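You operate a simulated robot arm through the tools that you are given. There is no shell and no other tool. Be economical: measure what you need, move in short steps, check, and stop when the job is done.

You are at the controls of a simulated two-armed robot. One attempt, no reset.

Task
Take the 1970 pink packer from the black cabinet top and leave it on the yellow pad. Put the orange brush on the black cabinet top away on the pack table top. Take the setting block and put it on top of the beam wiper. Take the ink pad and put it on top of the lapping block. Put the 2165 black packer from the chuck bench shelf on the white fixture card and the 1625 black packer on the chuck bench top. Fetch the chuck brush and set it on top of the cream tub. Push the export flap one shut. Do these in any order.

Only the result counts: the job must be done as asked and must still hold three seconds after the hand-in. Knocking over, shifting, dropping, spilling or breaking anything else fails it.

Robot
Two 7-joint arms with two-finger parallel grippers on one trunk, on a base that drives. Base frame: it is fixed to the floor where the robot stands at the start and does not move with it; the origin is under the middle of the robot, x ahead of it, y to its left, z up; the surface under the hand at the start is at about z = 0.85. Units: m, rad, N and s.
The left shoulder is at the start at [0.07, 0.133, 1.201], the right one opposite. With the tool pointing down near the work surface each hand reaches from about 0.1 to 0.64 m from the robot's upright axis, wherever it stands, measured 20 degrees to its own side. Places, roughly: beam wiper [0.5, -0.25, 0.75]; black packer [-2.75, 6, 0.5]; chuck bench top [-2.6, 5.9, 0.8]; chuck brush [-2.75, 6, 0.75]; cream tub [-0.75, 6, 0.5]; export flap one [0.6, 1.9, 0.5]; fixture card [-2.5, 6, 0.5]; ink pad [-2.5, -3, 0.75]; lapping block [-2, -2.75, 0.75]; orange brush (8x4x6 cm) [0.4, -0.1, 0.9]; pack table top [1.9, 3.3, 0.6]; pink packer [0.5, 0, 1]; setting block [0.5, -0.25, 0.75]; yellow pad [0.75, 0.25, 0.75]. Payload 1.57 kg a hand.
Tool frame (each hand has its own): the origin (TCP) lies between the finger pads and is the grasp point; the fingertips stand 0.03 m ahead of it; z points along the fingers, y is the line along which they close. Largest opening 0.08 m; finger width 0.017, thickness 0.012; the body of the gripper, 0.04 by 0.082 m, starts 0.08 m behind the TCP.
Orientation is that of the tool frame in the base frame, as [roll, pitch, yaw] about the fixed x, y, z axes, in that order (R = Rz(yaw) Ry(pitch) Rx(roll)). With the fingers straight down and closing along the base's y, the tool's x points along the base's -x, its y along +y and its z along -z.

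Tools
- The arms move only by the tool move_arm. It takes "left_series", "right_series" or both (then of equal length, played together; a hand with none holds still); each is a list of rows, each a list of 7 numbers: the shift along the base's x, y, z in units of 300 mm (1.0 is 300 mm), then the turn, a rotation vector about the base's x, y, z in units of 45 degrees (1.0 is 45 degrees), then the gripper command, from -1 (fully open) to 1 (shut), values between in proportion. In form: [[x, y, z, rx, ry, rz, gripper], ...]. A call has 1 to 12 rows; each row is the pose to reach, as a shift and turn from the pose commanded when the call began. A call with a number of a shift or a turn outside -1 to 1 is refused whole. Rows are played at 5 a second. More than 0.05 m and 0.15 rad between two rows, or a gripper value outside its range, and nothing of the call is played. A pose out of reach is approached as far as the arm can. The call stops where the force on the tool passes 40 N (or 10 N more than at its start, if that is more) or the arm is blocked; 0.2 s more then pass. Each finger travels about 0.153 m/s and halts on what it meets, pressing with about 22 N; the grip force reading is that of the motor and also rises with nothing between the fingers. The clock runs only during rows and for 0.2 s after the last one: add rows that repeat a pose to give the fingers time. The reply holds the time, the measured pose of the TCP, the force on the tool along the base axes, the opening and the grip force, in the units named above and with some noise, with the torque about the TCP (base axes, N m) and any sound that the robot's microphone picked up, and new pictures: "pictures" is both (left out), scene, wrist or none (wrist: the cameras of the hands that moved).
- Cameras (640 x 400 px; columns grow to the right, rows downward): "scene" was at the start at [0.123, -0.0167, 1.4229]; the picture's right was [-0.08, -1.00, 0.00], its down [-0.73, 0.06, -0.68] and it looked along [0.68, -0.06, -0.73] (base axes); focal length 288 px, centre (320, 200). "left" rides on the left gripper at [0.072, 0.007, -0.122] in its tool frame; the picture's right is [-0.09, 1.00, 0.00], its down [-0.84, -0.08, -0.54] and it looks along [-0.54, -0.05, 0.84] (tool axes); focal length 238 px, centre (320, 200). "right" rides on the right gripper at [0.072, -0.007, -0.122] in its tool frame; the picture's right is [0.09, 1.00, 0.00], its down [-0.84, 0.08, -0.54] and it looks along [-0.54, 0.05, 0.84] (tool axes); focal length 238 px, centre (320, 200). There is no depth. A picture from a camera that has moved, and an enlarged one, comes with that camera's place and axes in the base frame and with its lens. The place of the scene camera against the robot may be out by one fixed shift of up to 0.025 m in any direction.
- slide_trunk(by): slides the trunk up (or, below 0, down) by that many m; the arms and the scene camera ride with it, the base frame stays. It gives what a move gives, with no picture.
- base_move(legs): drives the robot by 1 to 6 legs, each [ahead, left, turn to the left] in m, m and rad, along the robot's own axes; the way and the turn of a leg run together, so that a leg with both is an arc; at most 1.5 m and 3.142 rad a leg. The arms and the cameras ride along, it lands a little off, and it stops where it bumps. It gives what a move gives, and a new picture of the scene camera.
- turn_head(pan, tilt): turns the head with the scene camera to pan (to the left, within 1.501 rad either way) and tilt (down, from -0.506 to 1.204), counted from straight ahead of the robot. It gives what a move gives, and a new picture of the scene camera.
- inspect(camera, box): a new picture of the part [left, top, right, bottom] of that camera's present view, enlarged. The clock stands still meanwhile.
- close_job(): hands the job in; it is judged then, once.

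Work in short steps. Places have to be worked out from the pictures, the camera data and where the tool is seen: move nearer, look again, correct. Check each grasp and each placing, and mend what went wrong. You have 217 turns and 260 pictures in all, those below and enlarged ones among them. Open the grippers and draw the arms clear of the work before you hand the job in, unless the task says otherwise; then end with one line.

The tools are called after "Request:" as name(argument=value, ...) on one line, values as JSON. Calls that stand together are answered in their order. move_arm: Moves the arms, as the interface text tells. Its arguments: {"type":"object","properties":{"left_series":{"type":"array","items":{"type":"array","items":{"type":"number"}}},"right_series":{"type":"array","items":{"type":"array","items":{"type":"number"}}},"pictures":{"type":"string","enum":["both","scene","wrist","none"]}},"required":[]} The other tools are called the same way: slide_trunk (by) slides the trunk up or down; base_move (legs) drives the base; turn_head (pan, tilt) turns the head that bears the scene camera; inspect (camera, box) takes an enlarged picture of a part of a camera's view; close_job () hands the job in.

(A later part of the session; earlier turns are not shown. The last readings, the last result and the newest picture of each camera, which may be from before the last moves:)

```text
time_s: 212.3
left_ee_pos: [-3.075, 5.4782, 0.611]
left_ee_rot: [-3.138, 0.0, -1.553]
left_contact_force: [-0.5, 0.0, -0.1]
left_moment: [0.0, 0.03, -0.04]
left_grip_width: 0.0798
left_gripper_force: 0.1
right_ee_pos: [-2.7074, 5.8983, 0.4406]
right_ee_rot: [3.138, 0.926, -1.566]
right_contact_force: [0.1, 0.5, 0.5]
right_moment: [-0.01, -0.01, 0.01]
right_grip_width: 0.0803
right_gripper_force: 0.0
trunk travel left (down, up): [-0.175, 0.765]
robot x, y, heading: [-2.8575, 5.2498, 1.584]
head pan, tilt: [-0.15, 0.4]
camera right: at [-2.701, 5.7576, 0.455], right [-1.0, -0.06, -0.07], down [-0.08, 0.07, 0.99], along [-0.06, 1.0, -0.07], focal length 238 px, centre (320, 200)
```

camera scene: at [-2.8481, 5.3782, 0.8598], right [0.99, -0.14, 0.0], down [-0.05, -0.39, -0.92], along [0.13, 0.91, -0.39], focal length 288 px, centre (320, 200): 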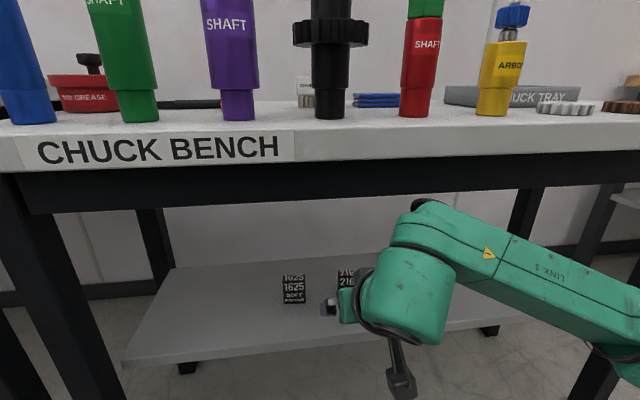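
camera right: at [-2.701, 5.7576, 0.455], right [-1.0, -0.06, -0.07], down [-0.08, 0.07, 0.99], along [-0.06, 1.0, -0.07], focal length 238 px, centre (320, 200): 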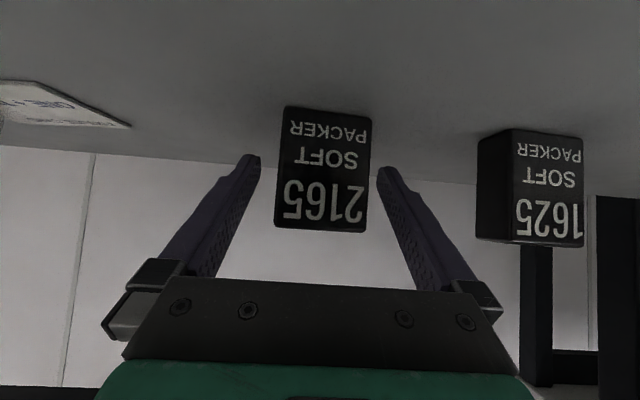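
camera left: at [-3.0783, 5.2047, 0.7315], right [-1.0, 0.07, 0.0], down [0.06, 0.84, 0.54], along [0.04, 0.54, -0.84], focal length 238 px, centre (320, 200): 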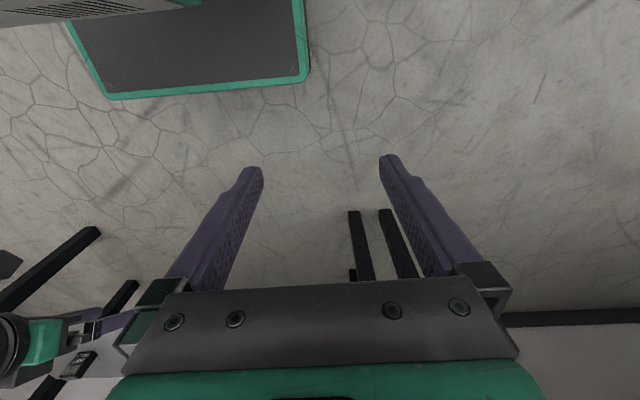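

The packer is now between the fingers (face at y≈5.88). I close on it.

Request:
move_arm(right_series=[[0, 0, 0, 0, 0, 0, 0.5], [0, 0, 0, 0, 0, 0, 0.5], [0, 0, 0, 0, 0, 0, 0.5]], pictures="wrist")

```text
time_s: 213.1
left_ee_pos: [-3.0752, 5.4788, 0.6107]
left_ee_rot: [3.141, 0.0, -1.552]
left_contact_force: [-0.2, -0.8, 0.5]
left_moment: [0.01, 0.0, 0.02]
left_grip_width: 0.08
left_gripper_force: 0.1
right_ee_pos: [-2.7086, 5.8977, 0.4393]
right_ee_rot: [3.139, 0.926, -1.566]
right_contact_force: [-1.3, 0.2, 0.3]
right_moment: [0.01, -0.04, 0.05]
right_grip_width: 0.0496
right_gripper_force: 22.2
trunk travel left (down, up): [-0.175, 0.765]
robot x, y, heading: [-2.854, 5.2481, 1.584]
head pan, tilt: [-0.15, 0.4]
camera right: at [-2.7009, 5.7574, 0.4551], right [-1.0, -0.06, -0.07], down [-0.08, 0.07, 0.99], along [-0.06, 1.0, -0.07], focal length 238 px, centre (320, 200)
```

right: 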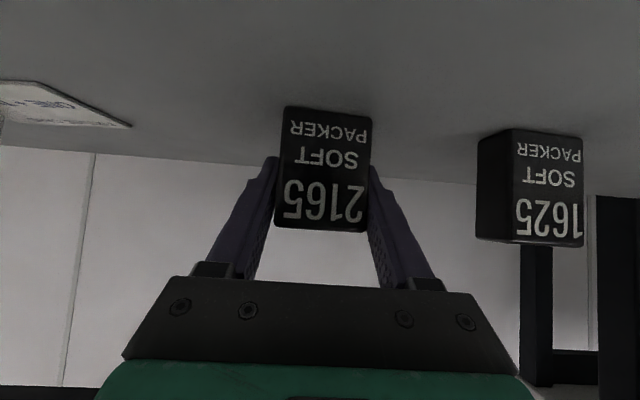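

Gripped at 0.0496. Before moving I check the card's shape, as something seems to stand on it.

Request:
turn_head(pan=-0.55, tilt=0.5)

Request:
inspect(camera="right", box=[0, 50, 160, 150])

```text
time_s: 213.9
left_ee_pos: [-3.0743, 5.4775, 0.6106]
left_ee_rot: [-3.139, 0.0, -1.552]
left_contact_force: [-0.3, 0.4, 0.1]
left_moment: [0.03, -0.03, 0.02]
left_grip_width: 0.0799
left_gripper_force: 0.1
right_ee_pos: [-2.7079, 5.8978, 0.4408]
right_ee_rot: [3.141, 0.926, -1.566]
right_contact_force: [-0.1, 0.0, 0.4]
right_moment: [-0.02, -0.02, -0.03]
right_grip_width: 0.0493
right_gripper_force: 21.6
trunk travel left (down, up): [-0.175, 0.765]
robot x, y, heading: [-2.8483, 5.2463, 1.581]
head pan, tilt: [-0.55, 0.499]
camera scene: at [-2.8143, 5.3645, 0.8507], right [0.86, -0.51, 0.0], down [-0.24, -0.41, -0.88], along [0.45, 0.75, -0.48], focal length 288 px, centre (320, 200)
```

scene: 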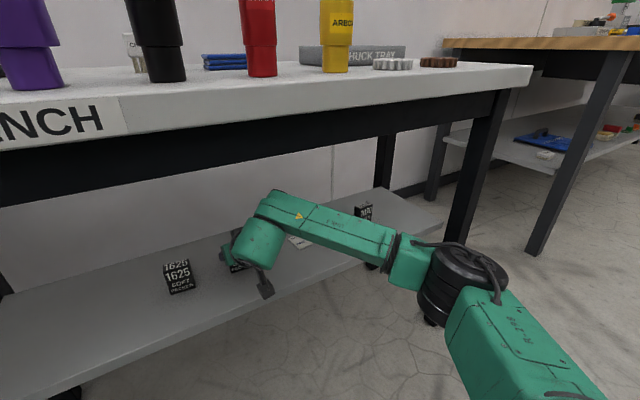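

```text
4.00 times, centred on (80, 100) of right
camera zoom: at [-2.7009, 5.7574, 0.4551], right [-1.0, -0.06, -0.07], down [-0.08, 0.07, 0.99], along [-0.06, 1.0, -0.07], focal length 953 px, centre (1280, 600)
```

zoom: 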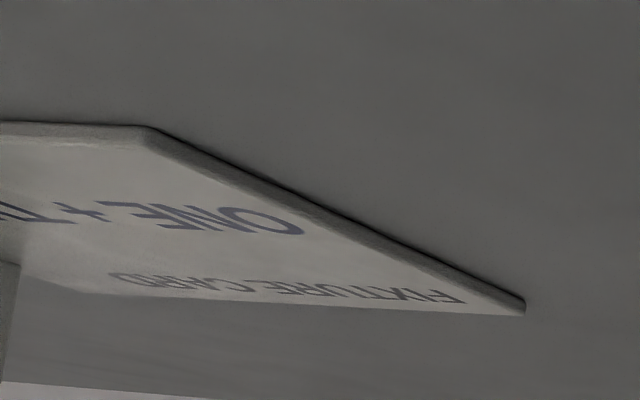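

The card is a thin plate with a small upright tab on its far right. I lift the packer 3 cm and move part-way toward the card for a better view.

Request:
move_arm(right_series=[[0, 0, 0.1, 0, 0, 0, 0.5], [0.1, -0.04, 0.12, 0, 0, 0, 0.5], [0.2, -0.08, 0.12, 0, 0, 0, 0.5], [0.3, -0.1, 0.12, 0, 0, 0, 0.5]], pictures="both")

```text
time_s: 214.9
left_ee_pos: [-3.0749, 5.4785, 0.6115]
left_ee_rot: [-3.139, 0.001, -1.552]
left_contact_force: [0.1, -0.6, 0.1]
left_moment: [0.01, -0.04, 0.02]
left_grip_width: 0.0801
left_gripper_force: 0.1
right_ee_pos: [-2.6172, 5.8669, 0.4753]
right_ee_rot: [3.14, 0.924, -1.566]
right_contact_force: [0.0, -0.3, -1.3]
right_moment: [0.02, 0.02, -0.02]
right_grip_width: 0.049
right_gripper_force: 21.8
trunk travel left (down, up): [-0.175, 0.765]
robot x, y, heading: [-2.8535, 5.2446, 1.581]
head pan, tilt: [-0.55, 0.499]
camera scene: at [-2.8142, 5.3645, 0.8507], right [0.86, -0.51, 0.0], down [-0.25, -0.41, -0.88], along [0.45, 0.75, -0.48], focal length 288 px, centre (320, 200)
camera right: at [-2.6109, 5.7273, 0.4916], right [-1.0, -0.06, -0.07], down [-0.08, 0.07, 0.99], along [-0.06, 1.0, -0.07], focal length 238 px, centre (320, 200)
```

scene: 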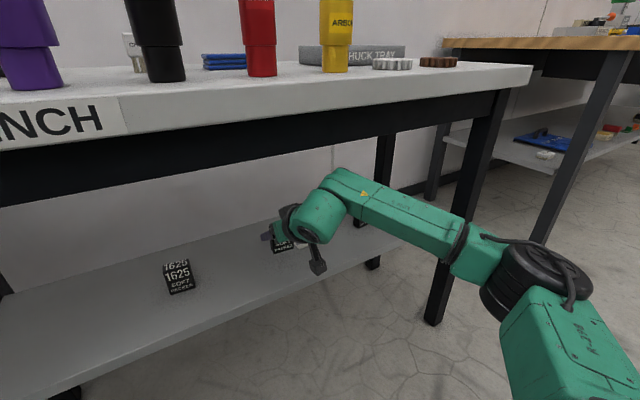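
right: 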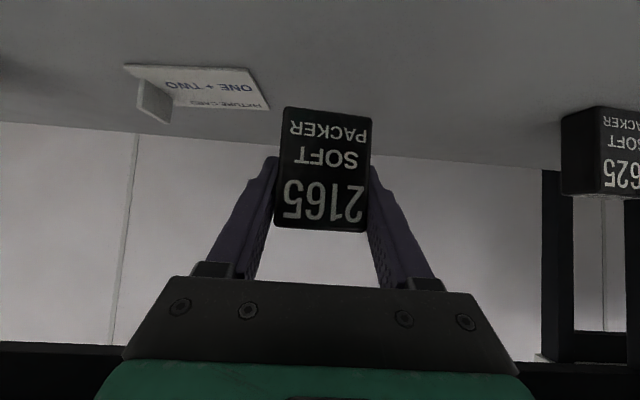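

The card spans x −2.572…−2.484, y 5.876…5.933, with a tab at its right end. I aim the packer at x −2.543, y≈5.905, and lower to just above.

Request:
move_arm(right_series=[[0.12, 0.07, 0, 0, 0, 0, 0.5], [0.247, 0.144, 0, 0, 0, 0, 0.5], [0.247, 0.144, -0.04, 0, 0, 0, 0.5], [0.247, 0.144, -0.07, 0, 0, 0, 0.5], [0.247, 0.144, -0.07, 0, 0, 0, 0.5]], pictures="wrist")

```text
time_s: 216.2
left_ee_pos: [-3.0751, 5.4792, 0.6105]
left_ee_rot: [-3.14, 0.0, -1.55]
left_contact_force: [-0.2, 0.3, -0.7]
left_moment: [0.02, 0.0, 0.03]
left_grip_width: 0.0803
left_gripper_force: 0.0
right_ee_pos: [-2.5435, 5.9112, 0.4539]
right_ee_rot: [3.138, 0.926, -1.568]
right_contact_force: [0.8, -0.1, -0.5]
right_moment: [0.02, 0.03, 0.01]
right_grip_width: 0.049
right_gripper_force: 21.8
trunk travel left (down, up): [-0.175, 0.765]
robot x, y, heading: [-2.8546, 5.2464, 1.582]
head pan, tilt: [-0.55, 0.499]
camera right: at [-2.5364, 5.7709, 0.4696], right [-1.0, -0.06, -0.07], down [-0.08, 0.07, 0.99], along [-0.06, 1.0, -0.07], focal length 238 px, centre (320, 200)
```

right: 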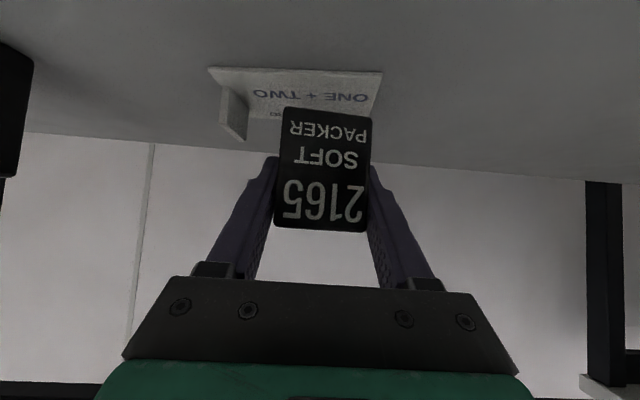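

Aligned; I lower gently to contact with a 2 mm shift right.

Request:
move_arm(right_series=[[0.008, 0, -0.015, 0, 0, 0, 0.5], [0.008, 0, -0.025, 0, 0, 0, 0.5], [0.008, 0, -0.035, 0, 0, 0, 0.5], [0.008, 0, -0.035, 0, 0, 0, 0.5]], pictures="wrist")

```text
time_s: 217.2
left_ee_pos: [-3.0746, 5.479, 0.6111]
left_ee_rot: [-3.14, 0.001, -1.552]
left_contact_force: [-0.4, 1.0, -0.2]
left_moment: [-0.02, -0.04, -0.02]
left_grip_width: 0.08
left_gripper_force: 0.0
right_ee_pos: [-2.5408, 5.9097, 0.4425]
right_ee_rot: [3.139, 0.925, -1.568]
right_contact_force: [0.2, 0.0, -0.7]
right_moment: [0.04, 0.01, 0.04]
right_grip_width: 0.0492
right_gripper_force: 22.5
trunk travel left (down, up): [-0.175, 0.765]
robot x, y, heading: [-2.8559, 5.245, 1.581]
head pan, tilt: [-0.55, 0.499]
camera right: at [-2.5341, 5.7707, 0.4592], right [-1.0, -0.06, -0.07], down [-0.08, 0.07, 0.99], along [-0.06, 1.0, -0.07], focal length 238 px, centre (320, 200)
```

right: 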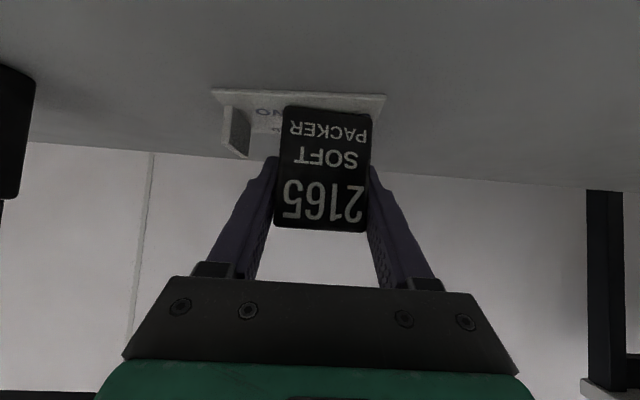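

Request:
move_arm(right_series=[[0, 0, -0.007, 0, 0, 0, 0.5], [0, 0, -0.014, 0, 0, 0, 0.5], [0, 0, -0.02, 0, 0, 0, 0.5], [0, 0, -0.02, 0, 0, 0, 0.5]], pictures="none")

```text
time_s: 218.2
left_ee_pos: [-3.0762, 5.4777, 0.6105]
left_ee_rot: [-3.14, 0.003, -1.553]
left_contact_force: [-0.1, -0.4, -0.4]
left_moment: [0.01, 0.03, 0.02]
left_grip_width: 0.0801
left_gripper_force: 0.0
right_ee_pos: [-2.5406, 5.9112, 0.4423]
right_ee_rot: [3.138, 0.932, -1.566]
right_contact_force: [1.9, 2.4, 13.7]
right_moment: [-0.1, -0.23, 0.01]
right_grip_width: 0.0487
right_gripper_force: 21.9
trunk travel left (down, up): [-0.175, 0.765]
robot x, y, heading: [-2.8562, 5.2474, 1.583]
head pan, tilt: [-0.55, 0.499]
```

Contact. I ease off, open just a little (the tab is near) and withdraw along the tool axis.

Request:
move_arm(right_series=[[0, 0, 0.01, 0, 0, 0, 0.5], [0, 0, 0.01, 0, 0, 0, -0.35], [0, 0, 0.01, 0, 0, 0, -0.45], [0, -0.08, 0.06, 0, 0, 0, -0.45], [0, -0.18, 0.12, 0, 0, 0, -0.45], [0, -0.3, 0.15, 0, 0, 0, -0.45]], pictures="wrist")

```text
time_s: 219.6
left_ee_pos: [-3.0767, 5.4786, 0.6101]
left_ee_rot: [-3.139, 0.003, -1.551]
left_contact_force: [1.2, -0.1, -0.1]
left_moment: [-0.01, -0.02, 0.01]
left_grip_width: 0.08
left_gripper_force: 0.1
right_ee_pos: [-2.5401, 5.82, 0.4843]
right_ee_rot: [3.14, 0.927, -1.568]
right_contact_force: [0.6, 0.0, -0.4]
right_moment: [0.03, -0.02, -0.04]
right_grip_width: 0.0581
right_gripper_force: 0.0
trunk travel left (down, up): [-0.175, 0.765]
robot x, y, heading: [-2.8538, 5.2432, 1.584]
head pan, tilt: [-0.55, 0.499]
camera right: at [-2.5346, 5.6803, 0.4991], right [-1.0, -0.06, -0.07], down [-0.08, 0.07, 0.99], along [-0.06, 1.0, -0.07], focal length 238 px, centre (320, 200)
```

right: 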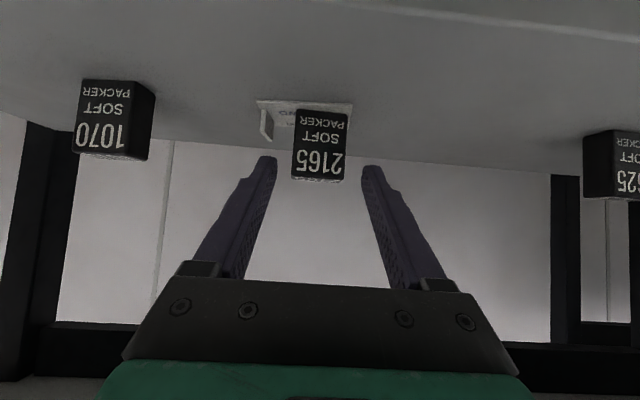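

2165 stands on the card. Now I slide left to face 1625 at x≈-2.835.

Request:
move_arm(right_series=[[-0.08, -0.08, 0, 0, 0, 0, -0.45], [-0.22, -0.1, -0.03, 0, 0, 0, -1], [-0.37, -0.1, -0.06, 0, 0, 0, -1], [-0.52, -0.1, -0.09, 0, 0, 0, -1], [-0.67, -0.1, -0.1, 0, 0, 0, -1], [-0.82, -0.1, -0.1, 0, 0, 0, -1], [-0.96, -0.1, -0.1, 0, 0, 0, -1], [-0.983, -0.1, -0.1, 0, 0, 0, -1]], pictures="wrist")

```text
time_s: 221.3
left_ee_pos: [-3.0755, 5.4797, 0.6107]
left_ee_rot: [-3.14, -0.001, -1.551]
left_contact_force: [0.2, 0.7, 0.7]
left_moment: [0.0, 0.02, 0.04]
left_grip_width: 0.0801
left_gripper_force: 0.2
right_ee_pos: [-2.8363, 5.791, 0.4522]
right_ee_rot: [3.141, 0.926, -1.567]
right_contact_force: [-0.7, 0.2, -1.0]
right_moment: [-0.03, -0.01, 0.0]
right_grip_width: 0.0801
right_gripper_force: 0.0
trunk travel left (down, up): [-0.175, 0.765]
robot x, y, heading: [-2.8531, 5.2442, 1.588]
head pan, tilt: [-0.55, 0.499]
camera right: at [-2.8294, 5.6509, 0.4689], right [-1.0, -0.06, -0.07], down [-0.08, 0.07, 0.99], along [-0.05, 1.0, -0.07], focal length 238 px, centre (320, 200)
```

right: 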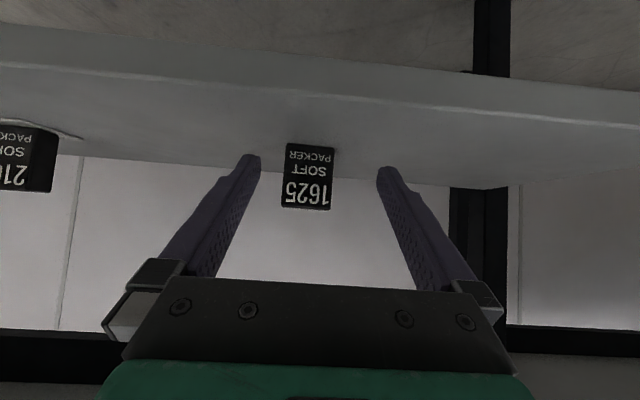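

1625 is at x≈-2.829, face y≈5.877. I correct, slide in and grip.

Request:
move_arm(right_series=[[0.026, 0.12, -0.01, 0, 0, 0, -1], [0.026, 0.24, -0.03, 0, 0, 0, -1], [0.026, 0.35, -0.04, 0, 0, 0, -1], [0.026, 0.35, -0.04, 0, 0, 0, -1], [0.026, 0.35, -0.04, 0, 0, 0, 0.4], [0.026, 0.35, -0.04, 0, 0, 0, 0.4]], pictures="wrist")

```text
time_s: 222.8
left_ee_pos: [-3.0752, 5.4783, 0.6106]
left_ee_rot: [-3.141, -0.001, -1.552]
left_contact_force: [0.0, 0.3, 0.0]
left_moment: [0.0, 0.02, -0.02]
left_grip_width: 0.08
left_gripper_force: 0.1
right_ee_pos: [-2.828, 5.895, 0.4412]
right_ee_rot: [3.138, 0.925, -1.567]
right_contact_force: [-0.2, 0.2, 0.1]
right_moment: [0.01, 0.0, 0.03]
right_grip_width: 0.0488
right_gripper_force: 22.2
trunk travel left (down, up): [-0.175, 0.765]
robot x, y, heading: [-2.8503, 5.2455, 1.582]
head pan, tilt: [-0.55, 0.499]
camera right: at [-2.8211, 5.7556, 0.4554], right [-1.0, -0.06, -0.07], down [-0.08, 0.07, 0.99], along [-0.06, 1.0, -0.07], focal length 238 px, centre (320, 200)
```

right: 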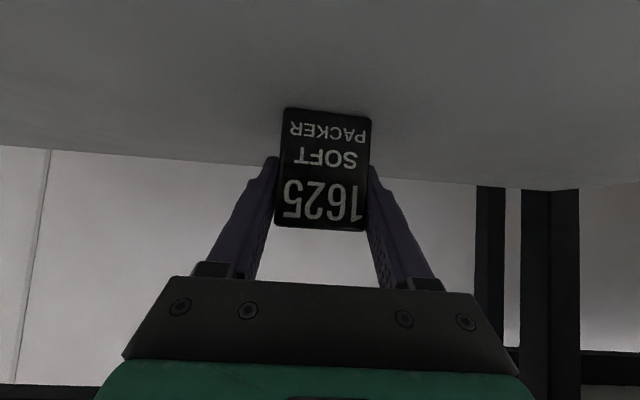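

Gripped. I lift slightly, pull the hand out from under the bench, and back off.

Request:
move_arm(right_series=[[0, 0, 0.06, 0, 0, 0, 0.4], [0, -0.12, 0.1, 0, 0, 0, 0.4], [0, -0.26, 0.12, 0, 0, 0, 0.4], [0, -0.4, 0.12, 0, 0, 0, 0.4], [0, -0.54, 0.12, 0, 0, 0, 0.4], [0.05, -0.66, 0.12, 0, 0, 0, 0.4]], pictures="none")

Request:
base_move(legs=[[-0.3, 0.0, 0], [0, -0.35, 0]])

Request:
slide_trunk(by=0.4)

Request:
turn_head(pan=-0.1, tilt=0.55)

```text
time_s: 224.2
left_ee_pos: [-3.0757, 5.4786, 0.6107]
left_ee_rot: [-3.141, -0.001, -1.551]
left_contact_force: [0.1, -1.1, 1.6]
left_moment: [0.0, -0.03, -0.01]
left_grip_width: 0.0804
left_gripper_force: 0.0
right_ee_pos: [-2.813, 5.6986, 0.4756]
right_ee_rot: [3.14, 0.924, -1.568]
right_contact_force: [-0.8, -1.2, -1.3]
right_moment: [0.01, -0.01, -0.01]
right_grip_width: 0.0487
right_gripper_force: 21.9
trunk travel left (down, up): [-0.175, 0.765]
robot x, y, heading: [-2.852, 5.2484, 1.588]
head pan, tilt: [-0.55, 0.499]
```

```text
time_s: 228.1
left_ee_pos: [-2.7183, 5.1843, 0.6097]
left_ee_rot: [-3.14, -0.001, -1.551]
left_contact_force: [0.0, 0.0, 0.3]
left_moment: [-0.02, 0.0, 0.02]
left_grip_width: 0.0799
left_gripper_force: 0.0
right_ee_pos: [-2.4567, 5.4046, 0.4757]
right_ee_rot: [3.14, 0.925, -1.567]
right_contact_force: [-0.3, -0.4, -0.2]
right_moment: [0.03, -0.04, 0.02]
right_grip_width: 0.0483
right_gripper_force: 22.7
trunk travel left (down, up): [-0.175, 0.765]
robot x, y, heading: [-2.4951, 4.9509, 1.585]
head pan, tilt: [-0.55, 0.499]
camera scene: at [-2.4578, 5.0711, 0.8507], right [0.86, -0.51, 0.0], down [-0.24, -0.41, -0.88], along [0.45, 0.75, -0.48], focal length 288 px, centre (320, 200)
```

scene: 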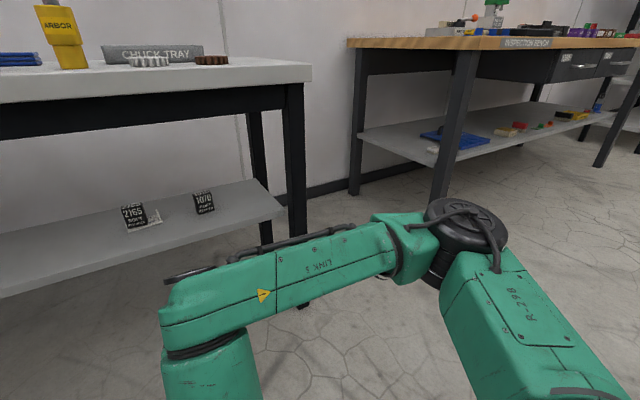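

```text
time_s: 231.9
left_ee_pos: [-2.7194, 5.1847, 1.0118]
left_ee_rot: [-3.14, 0.0, -1.549]
left_contact_force: [0.1, 0.0, 0.7]
left_moment: [0.02, -0.03, -0.02]
left_grip_width: 0.0798
left_gripper_force: 0.2
right_ee_pos: [-2.4576, 5.4039, 0.8751]
right_ee_rot: [3.14, 0.927, -1.567]
right_contact_force: [-0.5, -0.4, -0.4]
right_moment: [0.03, -0.04, 0.01]
right_grip_width: 0.0479
right_gripper_force: 21.9
trunk travel left (down, up): [-0.575, 0.365]
robot x, y, heading: [-2.4991, 4.9538, 1.586]
head pan, tilt: [-0.55, 0.499]
```

```text
time_s: 232.8
left_ee_pos: [-2.7194, 5.1848, 1.0097]
left_ee_rot: [-3.139, 0.001, -1.549]
left_contact_force: [0.3, -0.8, 0.0]
left_moment: [-0.02, 0.01, 0.0]
left_grip_width: 0.0799
left_gripper_force: 0.1
right_ee_pos: [-2.4578, 5.4041, 0.8752]
right_ee_rot: [3.14, 0.925, -1.565]
right_contact_force: [0.2, 1.1, -0.2]
right_moment: [-0.01, -0.02, 0.01]
right_grip_width: 0.0474
right_gripper_force: 22.1
trunk travel left (down, up): [-0.575, 0.365]
robot x, y, heading: [-2.4976, 4.9508, 1.581]
head pan, tilt: [-0.099, 0.55]
camera scene: at [-2.4965, 5.0824, 1.2461], right [1.0, -0.09, 0.0], down [-0.05, -0.52, -0.85], along [0.07, 0.85, -0.52], focal length 288 px, centre (320, 200)
```

scene: 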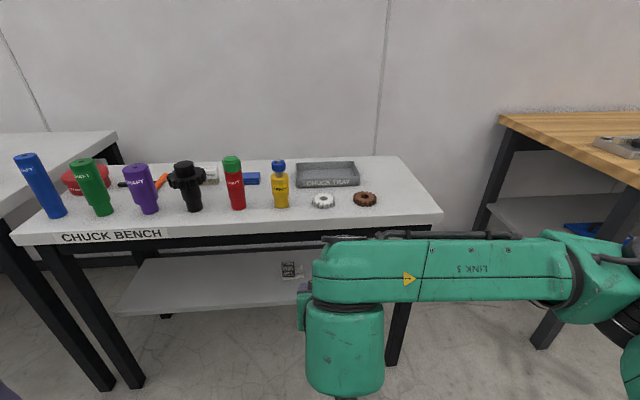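

I'll set 1625 on the free right-front part of the bench top, near (-2.21,5.76). I raise and shift the hand right, then drive ahead.

Request:
move_arm(right_series=[[0.1, 0, 0.08, 0, 0, 0, 0.5], [0.22, 0, 0.16, 0, 0, 0, 0.5], [0.36, 0, 0.18, 0, 0, 0, 0.5], [0.5, 0, 0.18, 0, 0, 0, 0.5], [0.64, 0, 0.18, 0, 0, 0, 0.5], [0.78, 0, 0.18, 0, 0, 0, 0.5], [0.82, 0, 0.18, 0, 0, 0, 0.5]], pictures="none")

Request:
base_move(legs=[[0.27, 0.0, 0]])

```text
time_s: 234.4
left_ee_pos: [-2.7192, 5.1862, 1.0104]
left_ee_rot: [-3.141, -0.001, -1.55]
left_contact_force: [0.4, -0.3, -0.3]
left_moment: [0.01, -0.02, 0.01]
left_grip_width: 0.0799
left_gripper_force: 0.0
right_ee_pos: [-2.2125, 5.4047, 0.932]
right_ee_rot: [3.141, 0.925, -1.565]
right_contact_force: [0.1, 0.3, -1.0]
right_moment: [0.0, 0.02, 0.04]
right_grip_width: 0.0477
right_gripper_force: 22.4
trunk travel left (down, up): [-0.575, 0.365]
robot x, y, heading: [-2.4956, 4.9532, 1.588]
head pan, tilt: [-0.099, 0.55]
```

```text
time_s: 236.3
left_ee_pos: [-2.7216, 5.4563, 1.0101]
left_ee_rot: [-3.138, 0.0, -1.55]
left_contact_force: [1.0, -0.1, -0.4]
left_moment: [-0.03, -0.04, -0.01]
left_grip_width: 0.0801
left_gripper_force: 0.1
right_ee_pos: [-2.2159, 5.6742, 0.9303]
right_ee_rot: [-3.141, 0.925, -1.565]
right_contact_force: [0.0, -0.6, -0.6]
right_moment: [-0.02, 0.01, -0.02]
right_grip_width: 0.0476
right_gripper_force: 22.0
trunk travel left (down, up): [-0.575, 0.365]
robot x, y, heading: [-2.5052, 5.2194, 1.585]
head pan, tilt: [-0.099, 0.55]
camera scene: at [-2.5003, 5.3531, 1.2461], right [1.0, -0.09, 0.0], down [-0.04, -0.52, -0.85], along [0.07, 0.85, -0.52], focal length 288 px, centre (320, 200)
```

scene: 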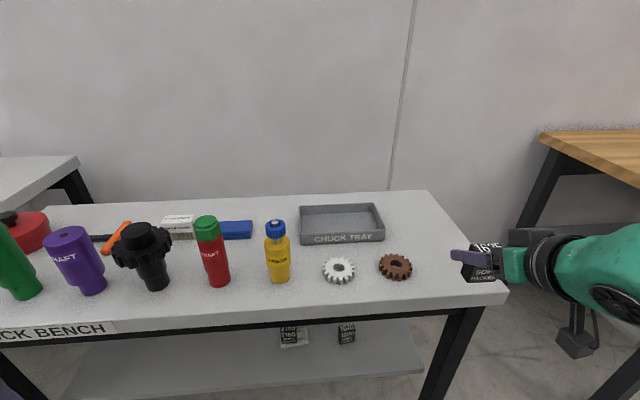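

I move the packer forward over the bench and down near the surface, then check with the wrist camera.

Request:
move_arm(right_series=[[0, 0.15, 0, 0, 0, 0, 0.5], [0, 0.3, -0.05, 0, 0, 0, 0.5], [0, 0.33, -0.15, 0, 0, 0, 0.5], [0, 0.33, -0.2, 0, 0, 0, 0.5], [0, 0.33, -0.2, 0, 0, 0, 0.5]], pictures="both")

```text
time_s: 237.5
left_ee_pos: [-2.7226, 5.4554, 1.0117]
left_ee_rot: [-3.139, 0.003, -1.548]
left_contact_force: [0.1, 0.0, 0.6]
left_moment: [0.01, 0.02, 0.0]
left_grip_width: 0.0801
left_gripper_force: 0.1
right_ee_pos: [-2.2162, 5.7744, 0.872]
right_ee_rot: [3.139, 0.927, -1.564]
right_contact_force: [-0.1, -0.3, -1.1]
right_moment: [0.04, 0.01, 0.0]
right_grip_width: 0.0474
right_gripper_force: 22.0
trunk travel left (down, up): [-0.575, 0.365]
robot x, y, heading: [-2.499, 5.2217, 1.587]
head pan, tilt: [-0.099, 0.55]
camera scene: at [-2.5004, 5.3528, 1.2461], right [1.0, -0.09, 0.0], down [-0.04, -0.52, -0.85], along [0.07, 0.85, -0.52], focal length 288 px, centre (320, 200)
camera right: at [-2.2094, 5.6338, 0.8854], right [-1.0, -0.06, -0.07], down [-0.08, 0.07, 0.99], along [-0.06, 1.0, -0.07], focal length 238 px, centre (320, 200)
```

scene: 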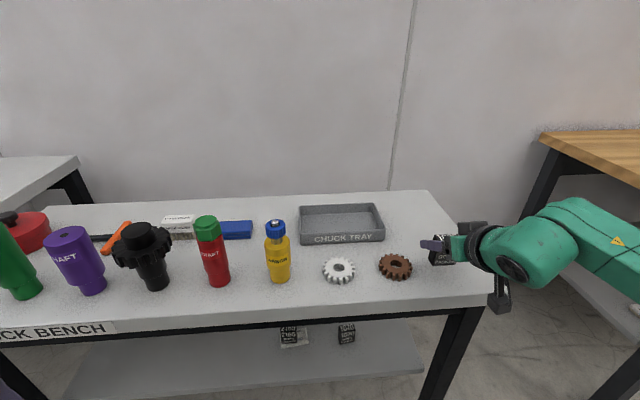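
right: 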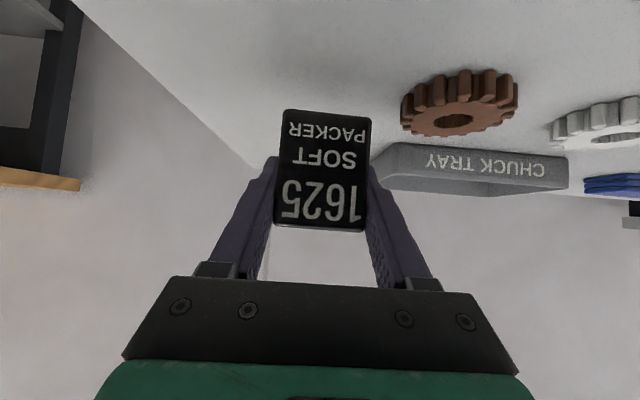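

Good clearance to the gear and the edge. I lower until contact.

Request:
move_arm(right_series=[[0, 0, -0.03, 0, 0, 0, 0.5], [0, 0, -0.06, 0, 0, 0, 0.5], [0, 0, -0.08, 0, 0, 0, 0.5], [0, 0, -0.09, 0, 0, 0, 0.5], [0, 0, -0.1, 0, 0, 0, 0.5], [0, 0, -0.1, 0, 0, 0, 0.5]], pictures="none")

```text
time_s: 238.9
left_ee_pos: [-2.7233, 5.4555, 1.0103]
left_ee_rot: [-3.14, -0.001, -1.549]
left_contact_force: [-0.4, 0.0, 1.3]
left_moment: [-0.01, 0.0, 0.03]
left_grip_width: 0.0797
left_gripper_force: 0.0
right_ee_pos: [-2.2164, 5.7741, 0.8402]
right_ee_rot: [3.141, 0.924, -1.566]
right_contact_force: [0.0, -0.2, -0.3]
right_moment: [0.03, 0.01, -0.01]
right_grip_width: 0.0477
right_gripper_force: 22.5
trunk travel left (down, up): [-0.575, 0.365]
robot x, y, heading: [-2.4998, 5.2235, 1.585]
head pan, tilt: [-0.099, 0.55]
```

Request:
move_arm(right_series=[[0, 0, -0.012, 0, 0, 0, 0.5], [0, 0, -0.024, 0, 0, 0, 0.5], [0, 0, -0.032, 0, 0, 0, 0.5], [0, 0, -0.032, 0, 0, 0, 0.5]], pictures="wrist")

```text
time_s: 239.9
left_ee_pos: [-2.7241, 5.4527, 1.0106]
left_ee_rot: [-3.139, 0.005, -1.55]
left_contact_force: [-1.1, 0.6, 0.4]
left_moment: [-0.01, -0.01, 0.01]
left_grip_width: 0.0801
left_gripper_force: 0.0
right_ee_pos: [-2.217, 5.7727, 0.8367]
right_ee_rot: [-3.141, 0.938, -1.565]
right_contact_force: [3.2, 5.7, 29.6]
right_moment: [-0.09, -0.01, 0.03]
right_grip_width: 0.0475
right_gripper_force: 22.6
trunk travel left (down, up): [-0.575, 0.365]
robot x, y, heading: [-2.4997, 5.222, 1.585]
head pan, tilt: [-0.099, 0.55]
camera right: at [-2.2102, 5.6321, 0.8511], right [-1.0, -0.06, -0.07], down [-0.08, 0.06, 1.0], along [-0.06, 1.0, -0.06], focal length 238 px, centre (320, 200)
```

right: 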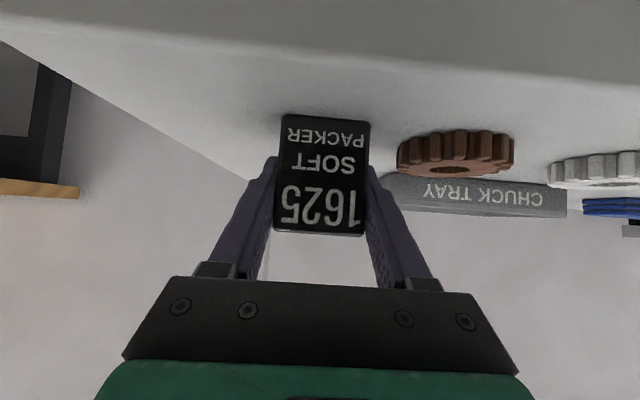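

Firm contact. I ease off, open and withdraw backward and up.

Request:
move_arm(right_series=[[0, 0, 0.015, 0, 0, 0, 0.5], [0, 0, 0.017, 0, 0, 0, -0.4], [0, 0, 0.017, 0, 0, 0, -0.6], [0, -0.08, 0.06, 0, 0, 0, -0.6], [0, -0.18, 0.14, 0, 0, 0, -0.6], [0, -0.3, 0.22, 0, 0, 0, -0.6], [0, -0.44, 0.26, 0, 0, 0, -0.6]], pictures="scene")

```text
time_s: 241.5
left_ee_pos: [-2.7239, 5.4531, 1.0113]
left_ee_rot: [-3.139, 0.003, -1.549]
left_contact_force: [-1.0, -0.2, 0.9]
left_moment: [0.01, -0.01, -0.01]
left_grip_width: 0.0802
left_gripper_force: 0.1
right_ee_pos: [-2.2171, 5.6397, 0.9093]
right_ee_rot: [3.138, 0.927, -1.565]
right_contact_force: [-1.1, -0.2, 0.4]
right_moment: [0.0, -0.03, 0.0]
right_grip_width: 0.064
right_gripper_force: 0.0
trunk travel left (down, up): [-0.575, 0.365]
robot x, y, heading: [-2.5016, 5.2235, 1.581]
head pan, tilt: [-0.099, 0.55]
camera scene: at [-2.5016, 5.3503, 1.2464], right [1.0, -0.09, 0.0], down [-0.04, -0.52, -0.85], along [0.07, 0.85, -0.52], focal length 288 px, centre (320, 200)
```

scene: 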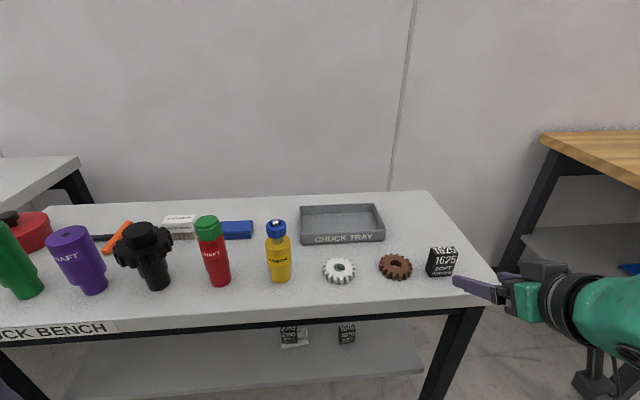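

1625 is on the bench top. Before taking the chuck brush I look at the cream tub's place on the next bench's shelf.

Request:
turn_head(pan=-1.1, tilt=0.45)

Request:
inspect(camera="scene", box=[140, 100, 640, 400])

```text
time_s: 242.8
left_ee_pos: [-2.722, 5.4556, 1.0103]
left_ee_rot: [-3.141, 0.001, -1.551]
left_contact_force: [0.3, -0.2, 0.6]
left_moment: [-0.01, -0.03, 0.03]
left_grip_width: 0.0799
left_gripper_force: 0.1
right_ee_pos: [-2.2161, 5.6418, 0.9076]
right_ee_rot: [3.14, 0.925, -1.564]
right_contact_force: [-0.1, 0.7, 0.7]
right_moment: [0.02, -0.01, -0.01]
right_grip_width: 0.064
right_gripper_force: 0.1
trunk travel left (down, up): [-0.575, 0.365]
robot x, y, heading: [-2.4998, 5.2234, 1.585]
head pan, tilt: [-1.1, 0.45]
camera scene: at [-2.4267, 5.3063, 1.2551], right [0.47, -0.88, 0.0], down [-0.39, -0.2, -0.9], along [0.8, 0.42, -0.44], focal length 288 px, centre (320, 200)
```

scene: 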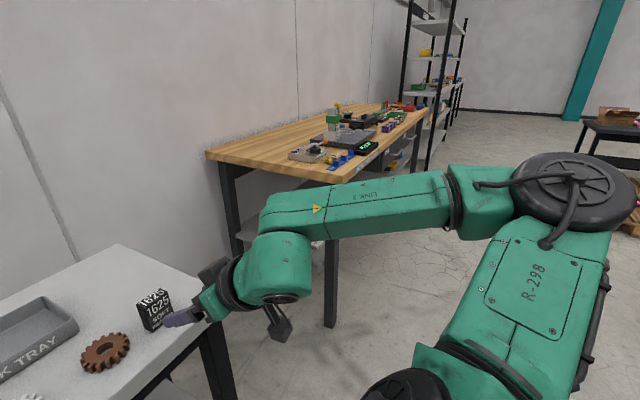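

```text
1.28 times, centred on (390, 250) of scene
camera zoom: at [-2.4267, 5.3063, 1.2551], right [0.47, -0.88, 0.0], down [-0.39, -0.2, -0.9], along [0.8, 0.42, -0.44], focal length 368 px, centre (230, 136)
```

zoom: 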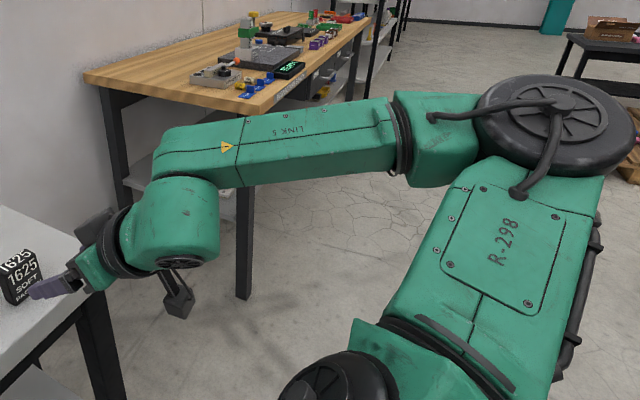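

The tub isn't visible from here; I'll fetch the brush first with the left hand. I raise both hands, right one back, then drive a little ahead.

Request:
move_arm(left_series=[[0, 0, 0.12, 0, 0, 0, -1], [-0.05, 0, 0.24, 0, 0, 0, -1], [-0.15, 0, 0.36, 0, 0, 0, -1], [-0.25, 0, 0.42, 0, 0, 0, -1]], right_series=[[0, -0.1, 0.08, 0, 0, 0, -0.6], [0, -0.2, 0.16, 0, 0, 0, -0.6], [0, -0.32, 0.24, 0, 0, 0, -0.6], [0, -0.44, 0.3, 0, 0, 0, -0.6]], pictures="none")

Request:
base_move(legs=[[0.15, 0.1, 0]])

Request:
move_arm(left_series=[[0, 0.14, 0, 0, 0, 0, -1], [0, 0.28, 0, 0, 0, 0, -1], [0, 0.42, 0, 0, 0, 0, -1], [0, 0.56, 0, 0, 0, 0, -1], [0, 0.7, 0, 0, 0, 0, -1], [0, 0.7, 0, 0, 0, 0, -1]], pictures="wrist")

```text
time_s: 243.8
left_ee_pos: [-2.719, 5.5129, 1.0798]
left_ee_rot: [-3.139, 0.003, -1.55]
left_contact_force: [0.2, 0.4, 0.7]
left_moment: [-0.01, 0.01, -0.01]
left_grip_width: 0.0801
left_gripper_force: 0.0
left hand out of reach, approached as far as the arm can: row 1, 2, 3, 4
right_ee_pos: [-2.2086, 5.5292, 1.0081]
right_ee_rot: [3.13, 0.921, -1.573]
right_contact_force: [0.0, -0.7, 0.2]
right_moment: [-0.01, -0.01, 0.03]
right_grip_width: 0.0641
right_gripper_force: 0.1
right hand out of reach, approached as far as the arm can: row 2, 3, 4
trunk travel left (down, up): [-0.575, 0.365]
robot x, y, heading: [-2.4979, 5.2237, 1.587]
head pan, tilt: [-1.1, 0.45]
```

```text
time_s: 245.3
left_ee_pos: [-2.8232, 5.6615, 1.0788]
left_ee_rot: [-3.139, 0.002, -1.552]
left_contact_force: [0.0, -0.4, 0.5]
left_moment: [-0.02, 0.0, -0.02]
left_grip_width: 0.0798
left_gripper_force: 0.1
right_ee_pos: [-2.31, 5.6764, 1.008]
right_ee_rot: [3.131, 0.926, -1.576]
right_contact_force: [0.1, -0.1, 0.4]
right_moment: [0.0, 0.0, 0.01]
right_grip_width: 0.0642
right_gripper_force: 0.1
trunk travel left (down, up): [-0.575, 0.365]
robot x, y, heading: [-2.6012, 5.37, 1.587]
head pan, tilt: [-1.1, 0.45]
camera scene: at [-2.5292, 5.454, 1.2552], right [0.46, -0.89, 0.0], down [-0.39, -0.2, -0.9], along [0.8, 0.42, -0.44], focal length 288 px, centre (320, 200)
```

scene: 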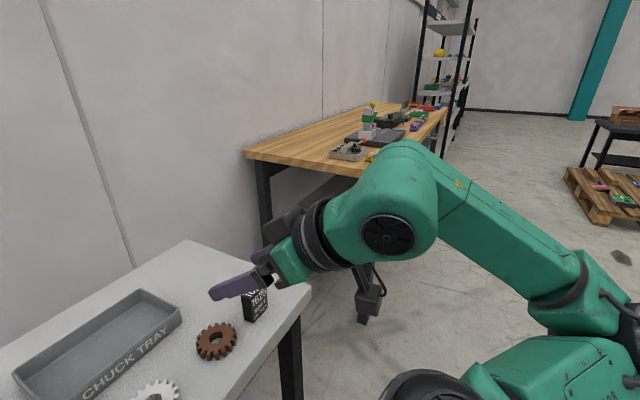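

```text
time_s: 246.7
left_ee_pos: [-2.8218, 5.8695, 1.0792]
left_ee_rot: [-3.14, 0.004, -1.551]
left_contact_force: [-0.2, 0.2, 0.1]
left_moment: [0.03, -0.02, -0.01]
left_grip_width: 0.08
left_gripper_force: 0.1
right_ee_pos: [-2.3121, 5.6751, 1.0101]
right_ee_rot: [3.132, 0.926, -1.574]
right_contact_force: [0.2, -0.4, -1.0]
right_moment: [-0.02, 0.0, 0.01]
right_grip_width: 0.0641
right_gripper_force: 0.1
trunk travel left (down, up): [-0.575, 0.365]
robot x, y, heading: [-2.6016, 5.3748, 1.586]
head pan, tilt: [-1.1, 0.45]
camera left: at [-2.8272, 5.7951, 1.1993], right [-1.0, 0.07, 0.0], down [0.06, 0.84, 0.55], along [0.04, 0.54, -0.84], focal length 238 px, centre (320, 200)
```

left: 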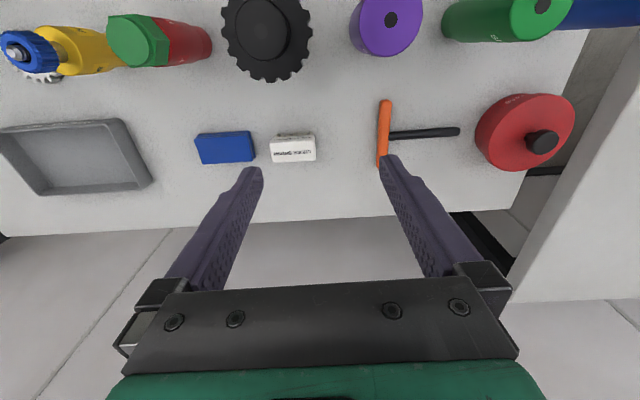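

Brush near (-2.774,5.928). I zoom to get its exact size and direction.

Request:
inspect(camera="left", box=[180, 110, 340, 190])

```text
4.00 times, centred on (260, 150) of left
camera zoom: at [-2.8272, 5.7951, 1.1993], right [-1.0, 0.07, 0.0], down [0.06, 0.84, 0.55], along [0.04, 0.54, -0.84], focal length 953 px, centre (560, 400)
```

zoom: 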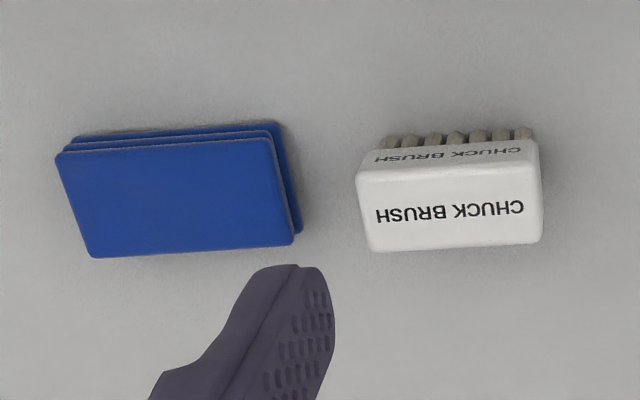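

The brush is 7.1 × 3.25 cm, long side along x, at (-2.775,5.929). I turn the left tool a quarter turn above it.

Request:
move_arm(left_series=[[0.03, 0.04, 0, 0, 0, 0.18, -1], [0.06, 0.08, 0, 0, 0, 0.36, -1], [0.1, 0.12, 0, 0, 0, 0.54, -1], [0.13, 0.16, 0, 0, 0, 0.72, -1], [0.156, 0.198, 0, 0, 0, 0.9, -1], [0.156, 0.198, 0, 0, 0, 1.0, -1]], pictures="none")

Request:
move_arm(left_series=[[0, 0, 0, 0, 0, 0.18, -1], [0, 0, 0, 0, 0, 0.36, -1], [0, 0, 0, 0, 0, 0.54, -1], [0, 0, 0, 0, 0, 0.72, -1], [0, 0, 0, 0, 0, 0.9, -1], [0, 0, 0, 0, 0, 0.975, -1], [0, 0, 0, 0, 0, 0.975, -1]], pictures="wrist")

```text
time_s: 248.1
left_ee_pos: [-2.7568, 5.8925, 1.0668]
left_ee_rot: [-3.139, 0.001, -0.838]
left_contact_force: [-0.7, -1.1, -0.8]
left_moment: [0.04, 0.03, 0.03]
left_grip_width: 0.0802
left_gripper_force: 0.1
left hand out of reach, approached as far as the arm can: row 2, 3, 4, 5, 6
right_ee_pos: [-2.3112, 5.6755, 1.0086]
right_ee_rot: [3.131, 0.926, -1.575]
right_contact_force: [-0.9, 0.7, -0.5]
right_moment: [0.0, -0.02, 0.0]
right_grip_width: 0.0641
right_gripper_force: 0.1
trunk travel left (down, up): [-0.575, 0.365]
robot x, y, heading: [-2.6032, 5.3669, 1.587]
head pan, tilt: [-1.1, 0.45]
```

```text
time_s: 249.7
left_ee_pos: [-2.7593, 5.8926, 1.0676]
left_ee_rot: [-3.139, 0.0, -0.073]
left_contact_force: [-0.1, 0.2, 0.3]
left_moment: [0.02, 0.02, 0.0]
left_grip_width: 0.0799
left_gripper_force: 0.0
right_ee_pos: [-2.3114, 5.6775, 1.0082]
right_ee_rot: [3.131, 0.927, -1.576]
right_contact_force: [0.7, -1.1, -0.4]
right_moment: [-0.01, -0.02, -0.02]
right_grip_width: 0.064
right_gripper_force: 0.2
trunk travel left (down, up): [-0.575, 0.365]
robot x, y, heading: [-2.6019, 5.37, 1.579]
head pan, tilt: [-1.1, 0.45]
camera left: at [-2.6868, 5.8797, 1.188], right [-0.16, -0.99, 0.0], down [-0.83, 0.14, 0.54], along [-0.54, 0.09, -0.84], focal length 238 px, centre (320, 200)
```

left: 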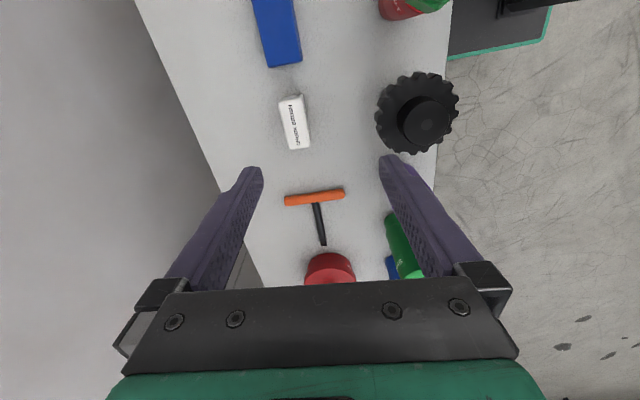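

Brush at (-2.772,5.929). I raise the trunk for a steeper arm, then come down onto it.

Request:
slide_trunk(by=0.14)

Request:
move_arm(left_series=[[0, 0, -0.14, 0, 0, 0.05, -1], [0, 0, -0.28, 0, 0, 0.093, -1], [-0.02, 0.06, -0.42, 0, 0, 0.093, -1], [-0.042, 0.121, -0.54, 0, 0, 0.093, -1], [-0.042, 0.121, -0.66, 0, 0, 0.093, -1], [-0.042, 0.121, -0.8, 0, 0, 0.093, -1], [-0.042, 0.121, -0.8, 0, 0, 0.093, -1]], pictures="wrist")

```text
time_s: 251.4
left_ee_pos: [-2.7576, 5.8927, 1.2075]
left_ee_rot: [-3.14, 0.001, -0.075]
left_contact_force: [1.1, 0.3, 0.1]
left_moment: [-0.02, 0.02, 0.01]
left_grip_width: 0.0798
left_gripper_force: 0.1
right_ee_pos: [-2.3111, 5.6775, 1.1491]
right_ee_rot: [3.133, 0.925, -1.576]
right_contact_force: [0.7, -0.5, -0.2]
right_moment: [0.0, 0.02, -0.01]
right_grip_width: 0.0641
right_gripper_force: 0.2
trunk travel left (down, up): [-0.715, 0.225]
robot x, y, heading: [-2.6024, 5.3707, 1.582]
head pan, tilt: [-1.1, 0.45]
```

```text
time_s: 253.0
left_ee_pos: [-2.769, 5.9301, 0.9667]
left_ee_rot: [-3.14, 0.002, -0.001]
left_contact_force: [-0.4, 0.5, 0.5]
left_moment: [0.01, 0.0, 0.01]
left_grip_width: 0.08
left_gripper_force: 0.0
right_ee_pos: [-2.3109, 5.6758, 1.1495]
right_ee_rot: [3.132, 0.928, -1.575]
right_contact_force: [-0.4, 0.6, -0.3]
right_moment: [0.0, 0.01, 0.01]
right_grip_width: 0.0641
right_gripper_force: 0.0
trunk travel left (down, up): [-0.715, 0.225]
robot x, y, heading: [-2.6004, 5.3755, 1.58]
head pan, tilt: [-1.1, 0.45]
camera left: at [-2.698, 5.9213, 1.0877], right [-0.09, -1.0, 0.0], down [-0.84, 0.08, 0.54], along [-0.54, 0.05, -0.84], focal length 238 px, centre (320, 200)
```

left: 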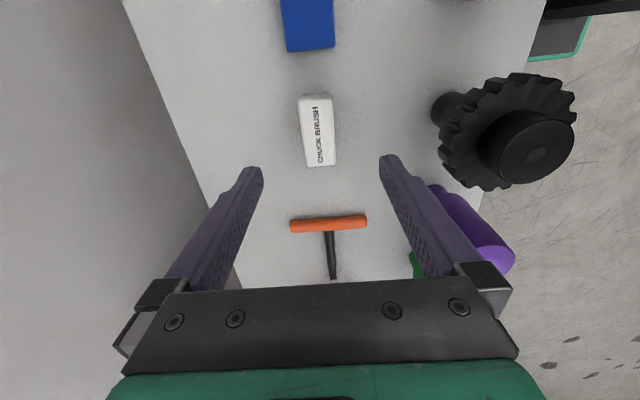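

Aligned. I go down and grip.

Request:
move_arm(left_series=[[-0.005, 0, -0.15, 0, 0, 0, -1], [-0.005, 0, -0.3, 0, 0, 0, -1], [-0.005, 0, -0.44, 0, 0, 0, -1], [-0.005, 0, -0.44, 0, 0, 0, -1], [-0.005, 0, -0.44, 0, 0, 0, 0.6], [-0.005, 0, -0.44, 0, 0, 0, 0.6]], pictures="wrist")

```text
time_s: 254.4
left_ee_pos: [-2.7725, 5.9301, 0.8342]
left_ee_rot: [-3.14, 0.003, -0.001]
left_contact_force: [-0.7, 0.1, 0.1]
left_moment: [-0.01, -0.01, 0.0]
left_grip_width: 0.0336
left_gripper_force: 22.3
right_ee_pos: [-2.3113, 5.6777, 1.1489]
right_ee_rot: [3.134, 0.925, -1.576]
right_contact_force: [0.2, 0.6, -0.4]
right_moment: [0.0, -0.05, -0.01]
right_grip_width: 0.0639
right_gripper_force: 0.0
trunk travel left (down, up): [-0.715, 0.225]
robot x, y, heading: [-2.6025, 5.3705, 1.585]
head pan, tilt: [-1.1, 0.45]
camera left: at [-2.7007, 5.9207, 0.9555], right [-0.09, -1.0, 0.0], down [-0.84, 0.08, 0.54], along [-0.54, 0.05, -0.84], focal length 238 px, centre (320, 200)
```

left: 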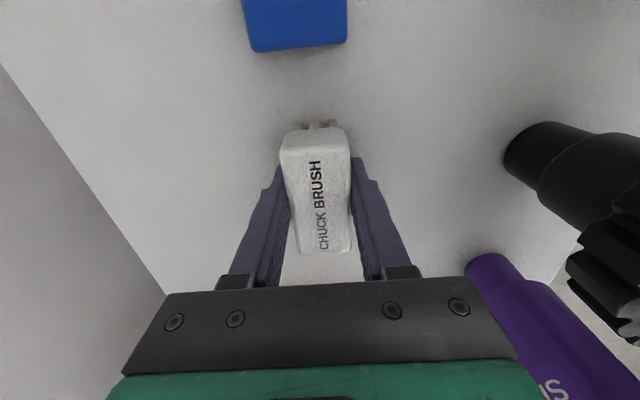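

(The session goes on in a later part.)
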